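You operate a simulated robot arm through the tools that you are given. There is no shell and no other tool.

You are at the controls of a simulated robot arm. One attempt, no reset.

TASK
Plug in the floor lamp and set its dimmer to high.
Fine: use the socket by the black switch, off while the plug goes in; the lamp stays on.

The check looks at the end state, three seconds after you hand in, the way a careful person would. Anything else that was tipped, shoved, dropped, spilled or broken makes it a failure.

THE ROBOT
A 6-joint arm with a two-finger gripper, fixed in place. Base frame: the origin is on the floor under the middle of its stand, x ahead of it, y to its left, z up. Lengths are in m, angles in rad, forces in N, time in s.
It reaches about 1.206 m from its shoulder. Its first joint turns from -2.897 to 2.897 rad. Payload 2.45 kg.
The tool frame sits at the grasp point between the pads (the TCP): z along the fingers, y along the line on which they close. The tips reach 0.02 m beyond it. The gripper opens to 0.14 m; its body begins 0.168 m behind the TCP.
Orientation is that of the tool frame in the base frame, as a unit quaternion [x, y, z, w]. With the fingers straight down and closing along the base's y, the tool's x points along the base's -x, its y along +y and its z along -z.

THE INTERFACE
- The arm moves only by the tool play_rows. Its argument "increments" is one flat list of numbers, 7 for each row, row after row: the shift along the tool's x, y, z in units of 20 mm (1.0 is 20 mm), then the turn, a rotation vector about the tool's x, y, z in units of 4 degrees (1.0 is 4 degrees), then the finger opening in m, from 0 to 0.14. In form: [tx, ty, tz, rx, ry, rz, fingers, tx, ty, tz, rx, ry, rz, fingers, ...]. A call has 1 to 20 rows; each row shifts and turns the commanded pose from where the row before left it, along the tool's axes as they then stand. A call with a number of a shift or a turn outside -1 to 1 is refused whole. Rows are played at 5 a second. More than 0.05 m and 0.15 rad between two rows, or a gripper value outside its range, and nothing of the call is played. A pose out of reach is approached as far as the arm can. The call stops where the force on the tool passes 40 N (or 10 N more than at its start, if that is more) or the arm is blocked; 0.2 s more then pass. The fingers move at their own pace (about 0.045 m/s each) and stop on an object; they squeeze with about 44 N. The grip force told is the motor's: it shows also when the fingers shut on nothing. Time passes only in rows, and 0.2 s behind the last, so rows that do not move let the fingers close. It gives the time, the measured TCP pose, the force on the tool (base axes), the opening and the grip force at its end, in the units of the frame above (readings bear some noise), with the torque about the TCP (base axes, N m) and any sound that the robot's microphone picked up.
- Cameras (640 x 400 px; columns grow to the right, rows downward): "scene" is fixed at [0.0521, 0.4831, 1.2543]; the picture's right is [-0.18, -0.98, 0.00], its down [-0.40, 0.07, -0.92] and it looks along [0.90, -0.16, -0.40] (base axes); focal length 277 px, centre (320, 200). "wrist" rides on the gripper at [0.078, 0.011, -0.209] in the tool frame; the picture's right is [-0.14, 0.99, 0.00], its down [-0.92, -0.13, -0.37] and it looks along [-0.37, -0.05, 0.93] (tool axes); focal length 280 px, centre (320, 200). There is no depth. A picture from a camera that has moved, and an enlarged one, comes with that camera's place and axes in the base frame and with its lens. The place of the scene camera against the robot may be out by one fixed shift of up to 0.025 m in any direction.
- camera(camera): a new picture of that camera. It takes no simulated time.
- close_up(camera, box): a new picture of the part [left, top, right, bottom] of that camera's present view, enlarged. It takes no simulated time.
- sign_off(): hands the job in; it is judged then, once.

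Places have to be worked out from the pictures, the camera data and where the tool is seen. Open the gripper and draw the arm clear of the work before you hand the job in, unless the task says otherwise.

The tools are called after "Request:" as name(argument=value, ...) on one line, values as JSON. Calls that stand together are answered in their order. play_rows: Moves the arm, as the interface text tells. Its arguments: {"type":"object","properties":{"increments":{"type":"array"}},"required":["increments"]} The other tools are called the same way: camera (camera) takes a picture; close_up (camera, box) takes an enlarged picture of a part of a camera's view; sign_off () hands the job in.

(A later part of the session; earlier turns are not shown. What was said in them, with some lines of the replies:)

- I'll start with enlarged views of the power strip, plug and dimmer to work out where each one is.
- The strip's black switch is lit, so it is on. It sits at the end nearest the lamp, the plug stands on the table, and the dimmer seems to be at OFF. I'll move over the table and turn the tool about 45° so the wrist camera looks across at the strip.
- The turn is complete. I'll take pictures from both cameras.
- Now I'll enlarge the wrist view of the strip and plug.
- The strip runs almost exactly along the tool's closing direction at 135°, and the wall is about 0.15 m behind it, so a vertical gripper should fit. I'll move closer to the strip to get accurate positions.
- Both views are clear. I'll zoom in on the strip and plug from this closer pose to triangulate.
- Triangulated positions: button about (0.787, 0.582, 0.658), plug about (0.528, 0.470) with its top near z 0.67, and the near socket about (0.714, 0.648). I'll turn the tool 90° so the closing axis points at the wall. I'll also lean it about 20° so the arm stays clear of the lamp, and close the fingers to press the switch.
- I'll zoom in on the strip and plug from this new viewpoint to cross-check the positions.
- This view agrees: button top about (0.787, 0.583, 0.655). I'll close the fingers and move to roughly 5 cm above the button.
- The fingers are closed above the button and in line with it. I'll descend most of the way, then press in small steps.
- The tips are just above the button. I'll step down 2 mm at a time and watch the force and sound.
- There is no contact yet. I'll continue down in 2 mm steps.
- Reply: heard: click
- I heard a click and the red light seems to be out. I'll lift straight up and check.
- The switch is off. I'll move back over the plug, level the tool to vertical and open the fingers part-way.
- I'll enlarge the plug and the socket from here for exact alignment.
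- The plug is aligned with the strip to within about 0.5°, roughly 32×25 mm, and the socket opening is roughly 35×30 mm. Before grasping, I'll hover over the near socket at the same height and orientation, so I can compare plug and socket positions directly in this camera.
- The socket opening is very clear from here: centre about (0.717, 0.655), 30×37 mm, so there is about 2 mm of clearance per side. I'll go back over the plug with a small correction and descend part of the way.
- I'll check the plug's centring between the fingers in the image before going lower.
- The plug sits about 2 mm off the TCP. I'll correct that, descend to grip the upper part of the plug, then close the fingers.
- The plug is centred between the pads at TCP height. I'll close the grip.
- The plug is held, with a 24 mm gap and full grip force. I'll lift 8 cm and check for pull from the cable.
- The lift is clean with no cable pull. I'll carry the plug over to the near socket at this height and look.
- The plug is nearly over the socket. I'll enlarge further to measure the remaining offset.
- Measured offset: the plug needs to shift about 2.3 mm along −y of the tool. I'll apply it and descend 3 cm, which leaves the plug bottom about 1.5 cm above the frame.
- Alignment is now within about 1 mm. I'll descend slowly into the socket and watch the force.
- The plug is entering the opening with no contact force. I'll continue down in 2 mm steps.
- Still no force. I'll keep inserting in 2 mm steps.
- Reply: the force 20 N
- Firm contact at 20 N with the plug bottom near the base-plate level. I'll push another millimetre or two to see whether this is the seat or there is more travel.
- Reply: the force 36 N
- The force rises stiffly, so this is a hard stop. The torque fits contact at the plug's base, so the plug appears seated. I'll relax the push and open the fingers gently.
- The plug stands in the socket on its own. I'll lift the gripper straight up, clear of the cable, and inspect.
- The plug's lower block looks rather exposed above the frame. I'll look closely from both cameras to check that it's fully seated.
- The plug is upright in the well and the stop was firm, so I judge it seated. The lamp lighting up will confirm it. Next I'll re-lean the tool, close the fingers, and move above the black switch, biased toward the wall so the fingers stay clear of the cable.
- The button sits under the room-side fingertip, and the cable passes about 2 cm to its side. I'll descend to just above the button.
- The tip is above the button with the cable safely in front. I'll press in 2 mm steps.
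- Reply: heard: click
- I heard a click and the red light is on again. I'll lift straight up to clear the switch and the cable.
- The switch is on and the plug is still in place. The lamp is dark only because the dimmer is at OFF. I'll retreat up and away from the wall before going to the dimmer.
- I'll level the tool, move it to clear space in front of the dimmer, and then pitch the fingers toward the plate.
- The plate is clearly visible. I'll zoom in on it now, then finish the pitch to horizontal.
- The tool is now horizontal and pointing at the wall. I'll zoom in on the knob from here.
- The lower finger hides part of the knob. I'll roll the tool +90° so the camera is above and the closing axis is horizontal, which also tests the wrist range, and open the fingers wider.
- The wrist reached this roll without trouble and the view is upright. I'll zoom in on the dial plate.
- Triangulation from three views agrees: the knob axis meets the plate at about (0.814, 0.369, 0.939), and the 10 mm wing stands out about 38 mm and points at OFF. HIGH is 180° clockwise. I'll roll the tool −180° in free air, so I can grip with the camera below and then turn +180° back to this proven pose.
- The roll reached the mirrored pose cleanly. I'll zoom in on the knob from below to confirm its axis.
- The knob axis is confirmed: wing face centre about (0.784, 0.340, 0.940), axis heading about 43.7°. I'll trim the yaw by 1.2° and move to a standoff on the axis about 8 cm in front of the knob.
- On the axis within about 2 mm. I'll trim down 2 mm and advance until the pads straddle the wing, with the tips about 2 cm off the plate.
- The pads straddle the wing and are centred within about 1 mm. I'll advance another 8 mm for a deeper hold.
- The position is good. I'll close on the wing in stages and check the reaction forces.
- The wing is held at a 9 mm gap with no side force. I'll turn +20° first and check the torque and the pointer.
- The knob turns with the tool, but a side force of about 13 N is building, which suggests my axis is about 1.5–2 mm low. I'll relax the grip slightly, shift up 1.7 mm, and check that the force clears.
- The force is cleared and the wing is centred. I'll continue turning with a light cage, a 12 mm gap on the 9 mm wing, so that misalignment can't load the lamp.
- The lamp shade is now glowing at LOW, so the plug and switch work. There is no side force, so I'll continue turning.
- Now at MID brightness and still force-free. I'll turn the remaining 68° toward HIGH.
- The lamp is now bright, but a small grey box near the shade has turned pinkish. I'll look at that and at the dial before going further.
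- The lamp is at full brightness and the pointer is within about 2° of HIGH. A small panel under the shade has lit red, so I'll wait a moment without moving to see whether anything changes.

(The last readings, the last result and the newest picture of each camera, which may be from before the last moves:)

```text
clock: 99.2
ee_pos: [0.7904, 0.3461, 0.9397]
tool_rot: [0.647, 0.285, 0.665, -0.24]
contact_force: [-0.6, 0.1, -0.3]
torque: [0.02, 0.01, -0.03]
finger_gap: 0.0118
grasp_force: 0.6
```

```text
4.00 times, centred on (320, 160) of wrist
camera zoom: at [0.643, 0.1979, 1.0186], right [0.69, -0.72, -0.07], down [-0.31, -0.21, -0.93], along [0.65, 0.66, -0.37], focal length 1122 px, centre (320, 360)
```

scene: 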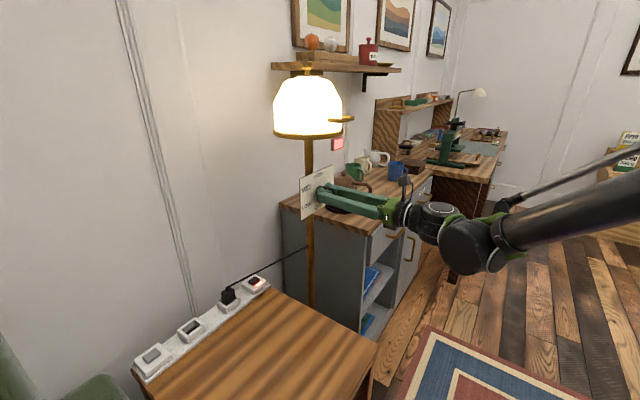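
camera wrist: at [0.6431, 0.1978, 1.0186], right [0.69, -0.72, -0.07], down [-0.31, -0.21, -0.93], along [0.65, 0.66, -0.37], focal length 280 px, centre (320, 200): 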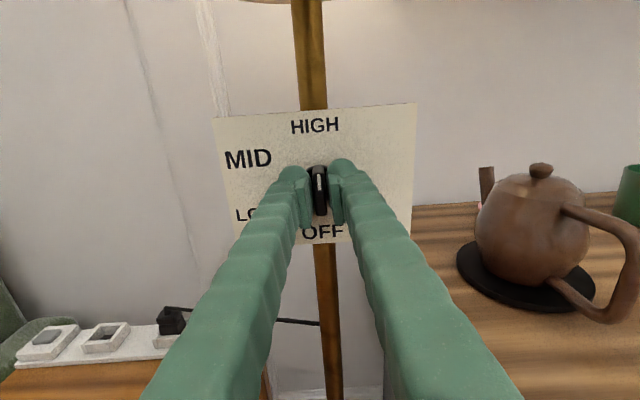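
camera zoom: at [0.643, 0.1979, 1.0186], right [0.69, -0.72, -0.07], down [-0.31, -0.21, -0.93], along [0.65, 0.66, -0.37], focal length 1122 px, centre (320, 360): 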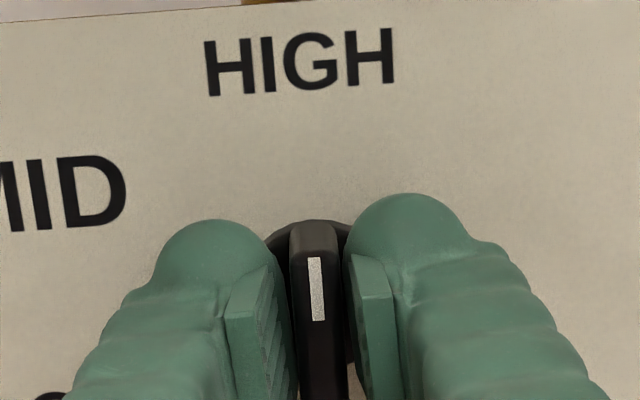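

It is stable: lamp bright, pointer at HIGH. I'll open the fingers and back straight off the knob.

Request:
play_rows(increments=[0, 0, 0, 0, 0, 0, 0.025, 0, 0, 0, 0, 0, 0, 0.04, 0, 0, 0, 0, 0, 0, 0.06, 0, 0, 0, 0, 0, 0, 0.06, 0, 0, -0.4, 0, 0, 0, 0.06, 0, 0, -0.7, 0, 0, 0, 0.06, 0, 0, -0.9, 0, 0, 0, 0.06, 0, 0, -0.9, 0, 0, 0, 0.06, 0, 0, -0.9, 0, 0, 0, 0.06, 0, 0, -0.9, 0, 0, 0, 0.06, 0, 0, -0.9, 0, 0, 0, 0.06, 0, 0, -0.9, 0, 0, 0, 0.06, 0, 0, -0.9, 0, 0, 0, 0.06, 0, 0, -0.9, 0, 0, 0, 0.06])

Request:
camera(camera="wrist")

Request:
camera(camera="scene")

Request:
close_up(camera="wrist", box=[260, 80, 400, 200])

```text
clock: 102.2
ee_pos: [0.6723, 0.2301, 0.9404]
tool_rot: [0.646, 0.286, 0.665, -0.24]
contact_force: [-0.6, -1.2, -0.4]
torque: [-0.02, 0.02, -0.01]
finger_gap: 0.0601
grasp_force: 0.1
```

```text
taken
camera wrist: at [0.5234, 0.0825, 1.0198], right [0.69, -0.72, -0.07], down [-0.31, -0.21, -0.93], along [0.65, 0.66, -0.37], focal length 280 px, centre (320, 200)
```

wrist: 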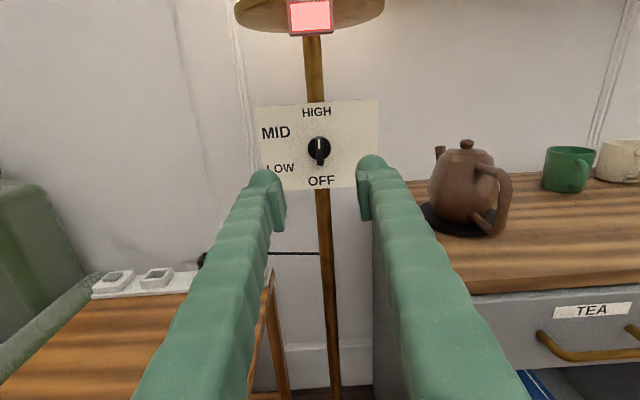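

```text
taken
```

scene: 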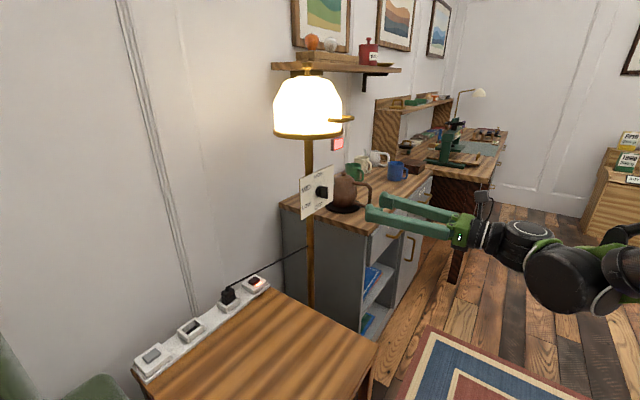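

```text
3.33 times, centred on (330, 140) of wrist
camera zoom: at [0.5234, 0.0825, 1.0198], right [0.69, -0.72, -0.07], down [-0.31, -0.21, -0.93], along [0.65, 0.66, -0.37], focal length 935 px, centre (287, 400)
```

zoom: 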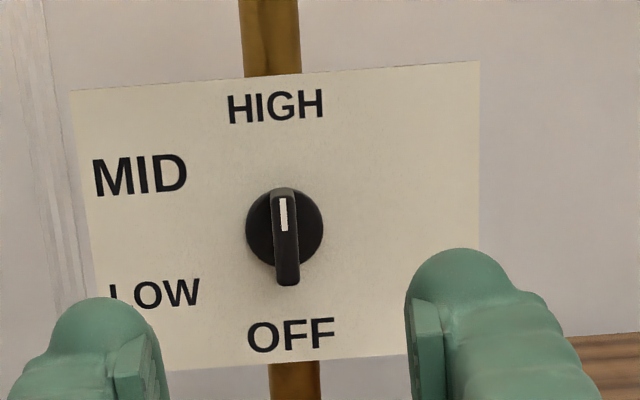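

The pointer clearly reads HIGH. I'll zoom in on the red panel for any text and check the plug and strip.

Request:
close_up(camera="wrist", box=[270, 0, 350, 50])

Request:
close_up(camera="scene", box=[200, 250, 296, 320])

Request:
close_up(camera="scene", box=[260, 60, 360, 230])

```text
8.00 times, centred on (310, 25) of wrist
camera zoom: at [0.5234, 0.0825, 1.0198], right [0.69, -0.72, -0.07], down [-0.31, -0.21, -0.93], along [0.65, 0.66, -0.37], focal length 2243 px, centre (400, 1600)
```

zoom: 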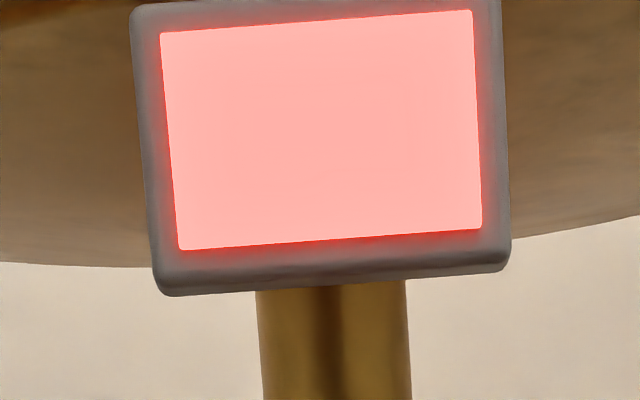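

```text
5.71 times, centred on (248, 285) of scene
camera zoom: at [0.0521, 0.4831, 1.2543], right [-0.18, -0.98, 0.0], down [-0.4, 0.07, -0.92], along [0.9, -0.16, -0.4], focal length 1585 px, centre (731, -286)
```

zoom: 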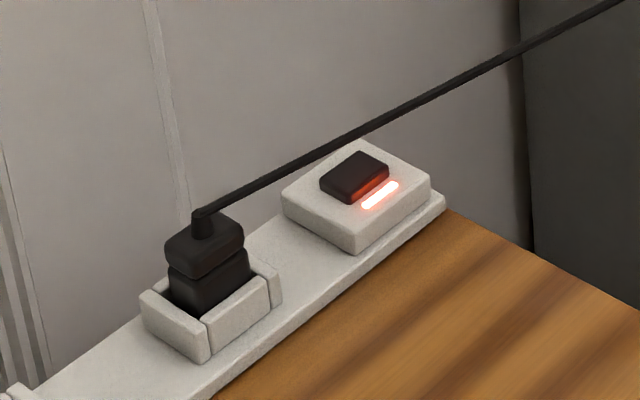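

```text
2.35 times, centred on (310, 145) of scene
camera zoom: at [0.0521, 0.4831, 1.2543], right [-0.18, -0.98, 0.0], down [-0.4, 0.07, -0.92], along [0.9, -0.16, -0.4], focal length 652 px, centre (344, 329)
```

zoom: 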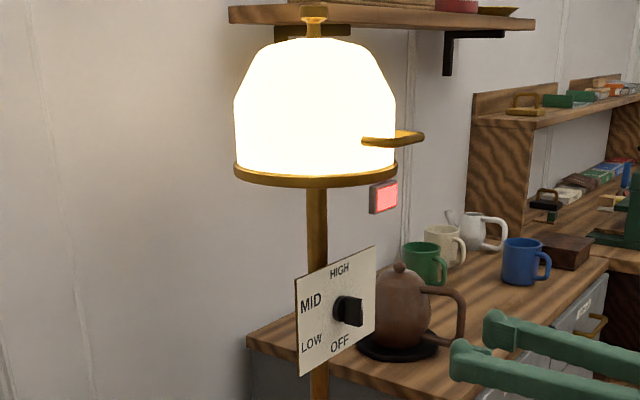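

Everything looks right, but I want to understand the red panel before handing in. I'll back away, tilt the camera up to see the shade and its handle, and let some time pass.

Request:
play_rows(increments=[0, 0, -0.8, 0, 0, 0, 0.06, 0, 0, -0.8, 0, 0, 0, 0.06, 0, 0, -0.8, 0, 0, 0, 0.06, 0, 0, -0.8, 0, 0, 0, 0.06, 0, 0, -0.8, 0, 0, 0, 0.06, 0, 0, -0.8, 0, 0, 0, 0.06, 0.3, 0, 0, 0, 1, 0, 0.06, 0.3, 0, 0, 0, 1, 0, 0.06, 0.3, 0, 0, 0, 1, 0, 0.06, 0.3, 0, 0, 0, 1, 0, 0.06, 0.3, 0, 0, 0, 1, 0, 0.06, 0, 0, 0, 0, 0, 0, 0.06])

Request:
camera(camera="wrist")

Request:
camera(camera="scene")

```text
clock: 104.8
ee_pos: [0.5971, 0.1621, 0.9689]
tool_rot: [0.521, 0.239, 0.768, -0.286]
contact_force: [-0.5, -0.7, 0.2]
torque: [-0.01, -0.01, 0.02]
finger_gap: 0.0598
grasp_force: 0.0
```

```text
taken
camera wrist: at [0.4423, 0.0011, 0.9714], right [0.72, -0.69, -0.06], down [-0.06, 0.02, -1.0], along [0.69, 0.73, -0.03], focal length 280 px, centre (320, 200)
```

wrist: 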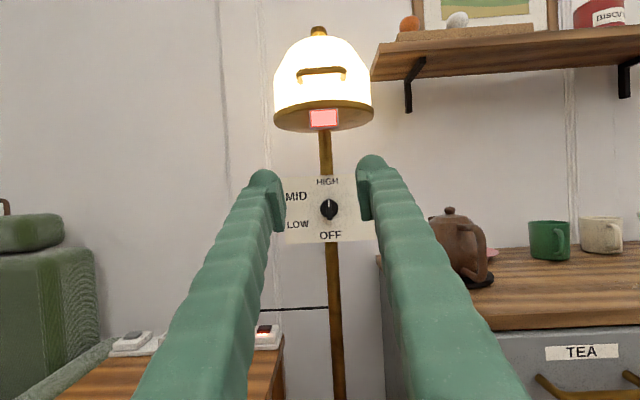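

```text
taken
```

scene: 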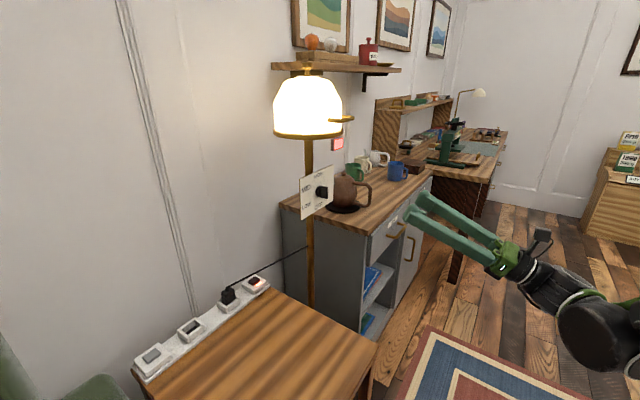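

I'll zoom in on the lamp head.

Request:
close_up(camera="wrist", box=[256, 20, 392, 140])

Request:
play_rows(increments=[0, 0, 0, 0, 0, 0, 0.06, 0, 0, 0, 0, 0, 0, 0.06, 0, 0, 0, 0, 0, 0, 0.06, 0, 0, 0, 0, 0, 0, 0.06, 0, 0, 0, 0, 0, 0, 0.06, 0, 0, 0, 0, 0, 0, 0.06, 0, 0, 0, 0, 0, 0, 0.06, 0, 0, 0, 0, 0, 0, 0.06, 0, 0, 0, 0, 0, 0, 0.06, 0, 0, 0, 0, 0, 0, 0.06, 0, 0, 0, 0, 0, 0, 0.06, 0, 0, 0, 0, 0, 0, 0.06, 0, 0, 0, 0, 0, 0, 0.06, 0, 0, 0, 0, 0, 0, 0.06, 0, 0, 0, 0, 0, 0, 0.06])

Request:
camera(camera="wrist")

```text
3.33 times, centred on (324, 80) of wrist
camera zoom: at [0.4423, 0.0011, 0.9714], right [0.72, -0.69, -0.06], down [-0.06, 0.02, -1.0], along [0.69, 0.73, -0.03], focal length 935 px, centre (307, 600)
```

zoom: 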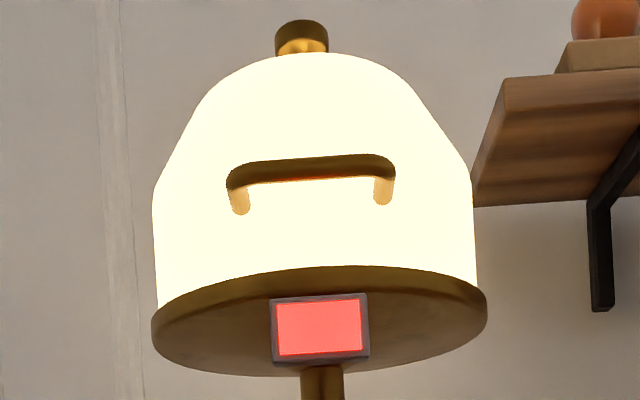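

```text
clock: 108.0
ee_pos: [0.5971, 0.1626, 0.9678]
tool_rot: [0.521, 0.24, 0.767, -0.287]
contact_force: [-0.1, -0.6, 0.3]
torque: [0.0, 0.01, -0.01]
finger_gap: 0.06
grasp_force: 0.0
```

```text
taken
camera wrist: at [0.4423, 0.0012, 0.9714], right [0.72, -0.69, -0.06], down [-0.06, 0.02, -1.0], along [0.69, 0.73, -0.03], focal length 280 px, centre (320, 200)
```

wrist: 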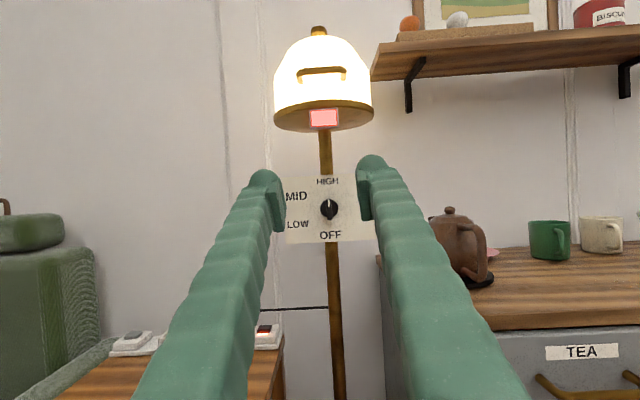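

The lamp has stayed on at HIGH for about 10 s. Because the brief says it must stay on, I'll wait longer and watch for a cut-out.

Request:
play_rows(increments=[0, 0, 0, 0, 0, 0, 0.06, 0, 0, 0, 0, 0, 0, 0.06, 0, 0, 0, 0, 0, 0, 0.06, 0, 0, 0, 0, 0, 0, 0.06, 0, 0, 0, 0, 0, 0, 0.06, 0, 0, 0, 0, 0, 0, 0.06, 0, 0, 0, 0, 0, 0, 0.06, 0, 0, 0, 0, 0, 0, 0.06, 0, 0, 0, 0, 0, 0, 0.06, 0, 0, 0, 0, 0, 0, 0.06, 0, 0, 0, 0, 0, 0, 0.06, 0, 0, 0, 0, 0, 0, 0.06, 0, 0, 0, 0, 0, 0, 0.06, 0, 0, 0, 0, 0, 0, 0.06, 0, 0, 0, 0, 0, 0, 0.06, 0, 0, 0, 0, 0, 0, 0.06, 0, 0, 0, 0, 0, 0, 0.06, 0, 0, 0, 0, 0, 0, 0.06, 0, 0, 0, 0, 0, 0, 0.06, 0, 0, 0, 0, 0, 0, 0.06])

Request:
play_rows(increments=[0, 0, 0, 0, 0, 0, 0.06, 0, 0, 0, 0, 0, 0, 0.06, 0, 0, 0, 0, 0, 0, 0.06, 0, 0, 0, 0, 0, 0, 0.06, 0, 0, 0, 0, 0, 0, 0.06, 0, 0, 0, 0, 0, 0, 0.06, 0, 0, 0, 0, 0, 0, 0.06, 0, 0, 0, 0, 0, 0, 0.06, 0, 0, 0, 0, 0, 0, 0.06, 0, 0, 0, 0, 0, 0, 0.06, 0, 0, 0, 0, 0, 0, 0.06, 0, 0, 0, 0, 0, 0, 0.06, 0, 0, 0, 0, 0, 0, 0.06, 0, 0, 0, 0, 0, 0, 0.06, 0, 0, 0, 0, 0, 0, 0.06, 0, 0, 0, 0, 0, 0, 0.06, 0, 0, 0, 0, 0, 0, 0.06, 0, 0, 0, 0, 0, 0, 0.06, 0, 0, 0, 0, 0, 0, 0.06, 0, 0, 0, 0, 0, 0, 0.06])

Request:
camera(camera="wrist")

Request:
camera(camera="scene")

```text
clock: 112.2
ee_pos: [0.5967, 0.1626, 0.9672]
tool_rot: [0.522, 0.24, 0.767, -0.286]
contact_force: [-0.1, -0.3, 0.4]
torque: [0.01, 0.01, 0.01]
finger_gap: 0.0602
grasp_force: 0.0
```

```text
clock: 116.4
ee_pos: [0.5972, 0.1629, 0.9686]
tool_rot: [0.522, 0.239, 0.767, -0.286]
contact_force: [0.5, 0.6, -0.2]
torque: [-0.05, 0.01, 0.01]
finger_gap: 0.0603
grasp_force: 0.0
```

```text
taken
camera wrist: at [0.4423, 0.0012, 0.9714], right [0.72, -0.69, -0.06], down [-0.06, 0.02, -1.0], along [0.69, 0.73, -0.03], focal length 280 px, centre (320, 200)
```

wrist: 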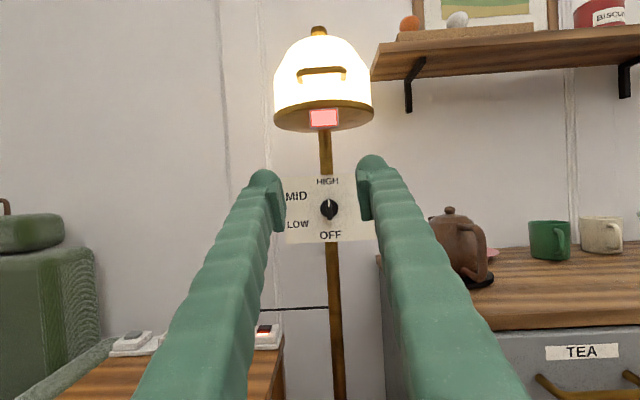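

```text
taken
```

scene: 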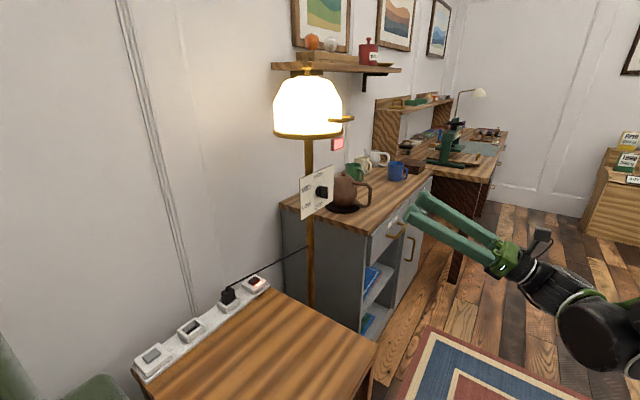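

Nearly 20 s at HIGH with no cut-out, so the panel looks like a plain high-output indicator. I'll open the gripper fully, draw the arm farther clear, and take a final look.

Request:
play_rows(increments=[0.4, 0, -0.6, 0, 0, 0, 0.14, 0.4, 0, -0.6, 0, 0, 0, 0.14, 0.4, 0, -0.6, 0, 0, 0, 0.14, 0.4, 0, -0.6, 0, 0, 0, 0.14, 0.4, 0, -0.6, 0, 0, 0, 0.14, 0.4, 0, -0.6, 0, 0, 0, 0.14, 0.4, 0, -0.6, 0, 0, 0, 0.14, 0.4, 0, -0.6, 0, 0, 0, 0.14, 0, 0, 0, 0, 0, 0, 0.14, 0, 0, 0, 0, 0, 0, 0.14, 0, 0, 0, 0, 0, 0, 0.14, 0, 0, 0, 0, 0, 0, 0.14, 0, 0, 0, 0, 0, 0, 0.14, 0, 0, 0, 0, 0, 0, 0.14, 0, 0, 0, 0, 0, 0, 0.14, 0, 0, 0, 0, 0, 0, 0.14, 0, 0, 0, 0, 0, 0, 0.14, 0, 0, 0, 0, 0, 0, 0.14, 0, 0, 0, 0, 0, 0, 0.14, 0, 0, 0, 0, 0, 0, 0.14])

Request:
camera(camera="scene")

Request:
camera(camera="wrist")

Request:
close_up(camera="scene", box=[200, 250, 296, 320])

Request:
close_up(camera="scene", box=[260, 140, 380, 240])

```text
clock: 120.6
ee_pos: [0.5148, 0.0852, 0.9958]
tool_rot: [0.521, 0.239, 0.768, -0.286]
contact_force: [0.2, 0.2, 0.5]
torque: [-0.02, 0.02, -0.03]
finger_gap: 0.1399
grasp_force: 0.1
```

```text
taken
```

scene: 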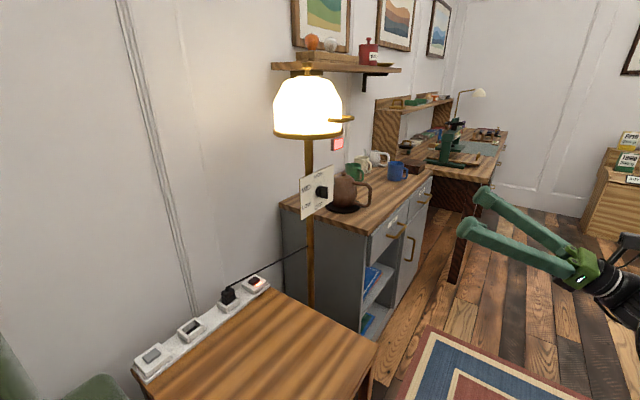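

```text
taken
camera wrist: at [0.3599, -0.076, 0.9989], right [0.72, -0.69, -0.06], down [-0.06, 0.02, -1.0], along [0.69, 0.73, -0.03], focal length 280 px, centre (320, 200)
```

wrist: 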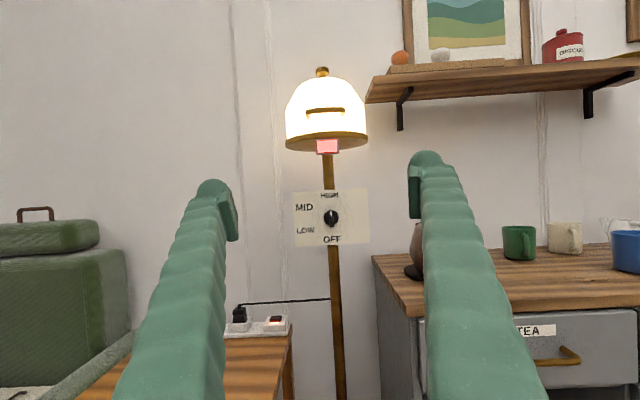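

```text
5.71 times, centred on (248, 285) of scene
camera zoom: at [0.0521, 0.4831, 1.2543], right [-0.18, -0.98, 0.0], down [-0.4, 0.07, -0.92], along [0.9, -0.16, -0.4], focal length 1585 px, centre (731, -286)
```

zoom: 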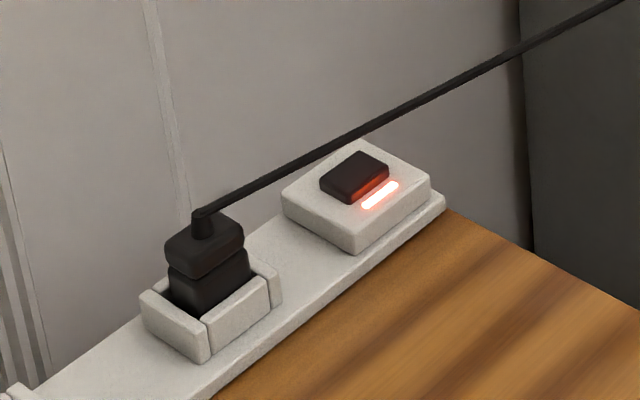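

```text
4.00 times, centred on (320, 190) of scene
camera zoom: at [0.0521, 0.4831, 1.2543], right [-0.18, -0.98, 0.0], down [-0.4, 0.07, -0.92], along [0.9, -0.16, -0.4], focal length 1109 px, centre (320, 240)
```

zoom: 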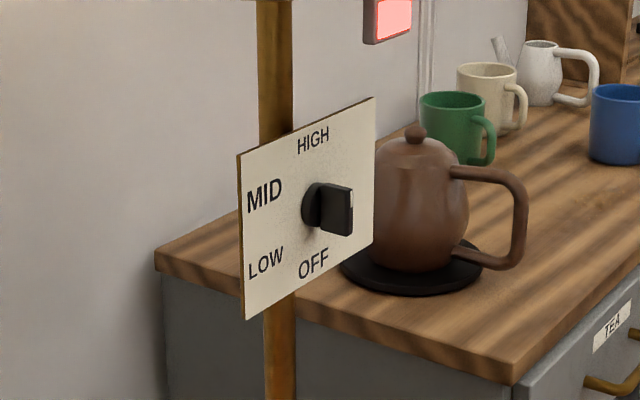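

Final state: the plug is in the socket by the black switch, the switch is lit, the dimmer points to HIGH, and the lamp has stayed bright for over 20 s. Nothing else has moved, and the arm is clear with the gripper open, so I'm handing in.

Request:
sign_off()

```text
The job is handed in.
```

The floor lamp is plugged in, switched on and set to HIGH, and I've handed the job in. I don't have the check's result.

- **Plug:** I pressed the black switch off first and its light went out. The plug then went into the socket next to that switch until it stopped firmly, and I switched it back on. The lamp lit, so the plug is making contact.
- **Dimmer:** It's turned from OFF to HIGH, with the pointer on the HIGH mark. The lamp had been at full brightness for over 20 seconds when I handed in.
- **Surroundings:** Nothing else looked moved or knocked over in the final pictures. The gripper is open and the arm is clear.

**Red panel:** A small panel under the shade lit red when the dimmer reached HIGH, and it was still red at hand-in. It has no text, and the lamp didn't cut out, so I took it to be a high-output light. I couldn't confirm that.
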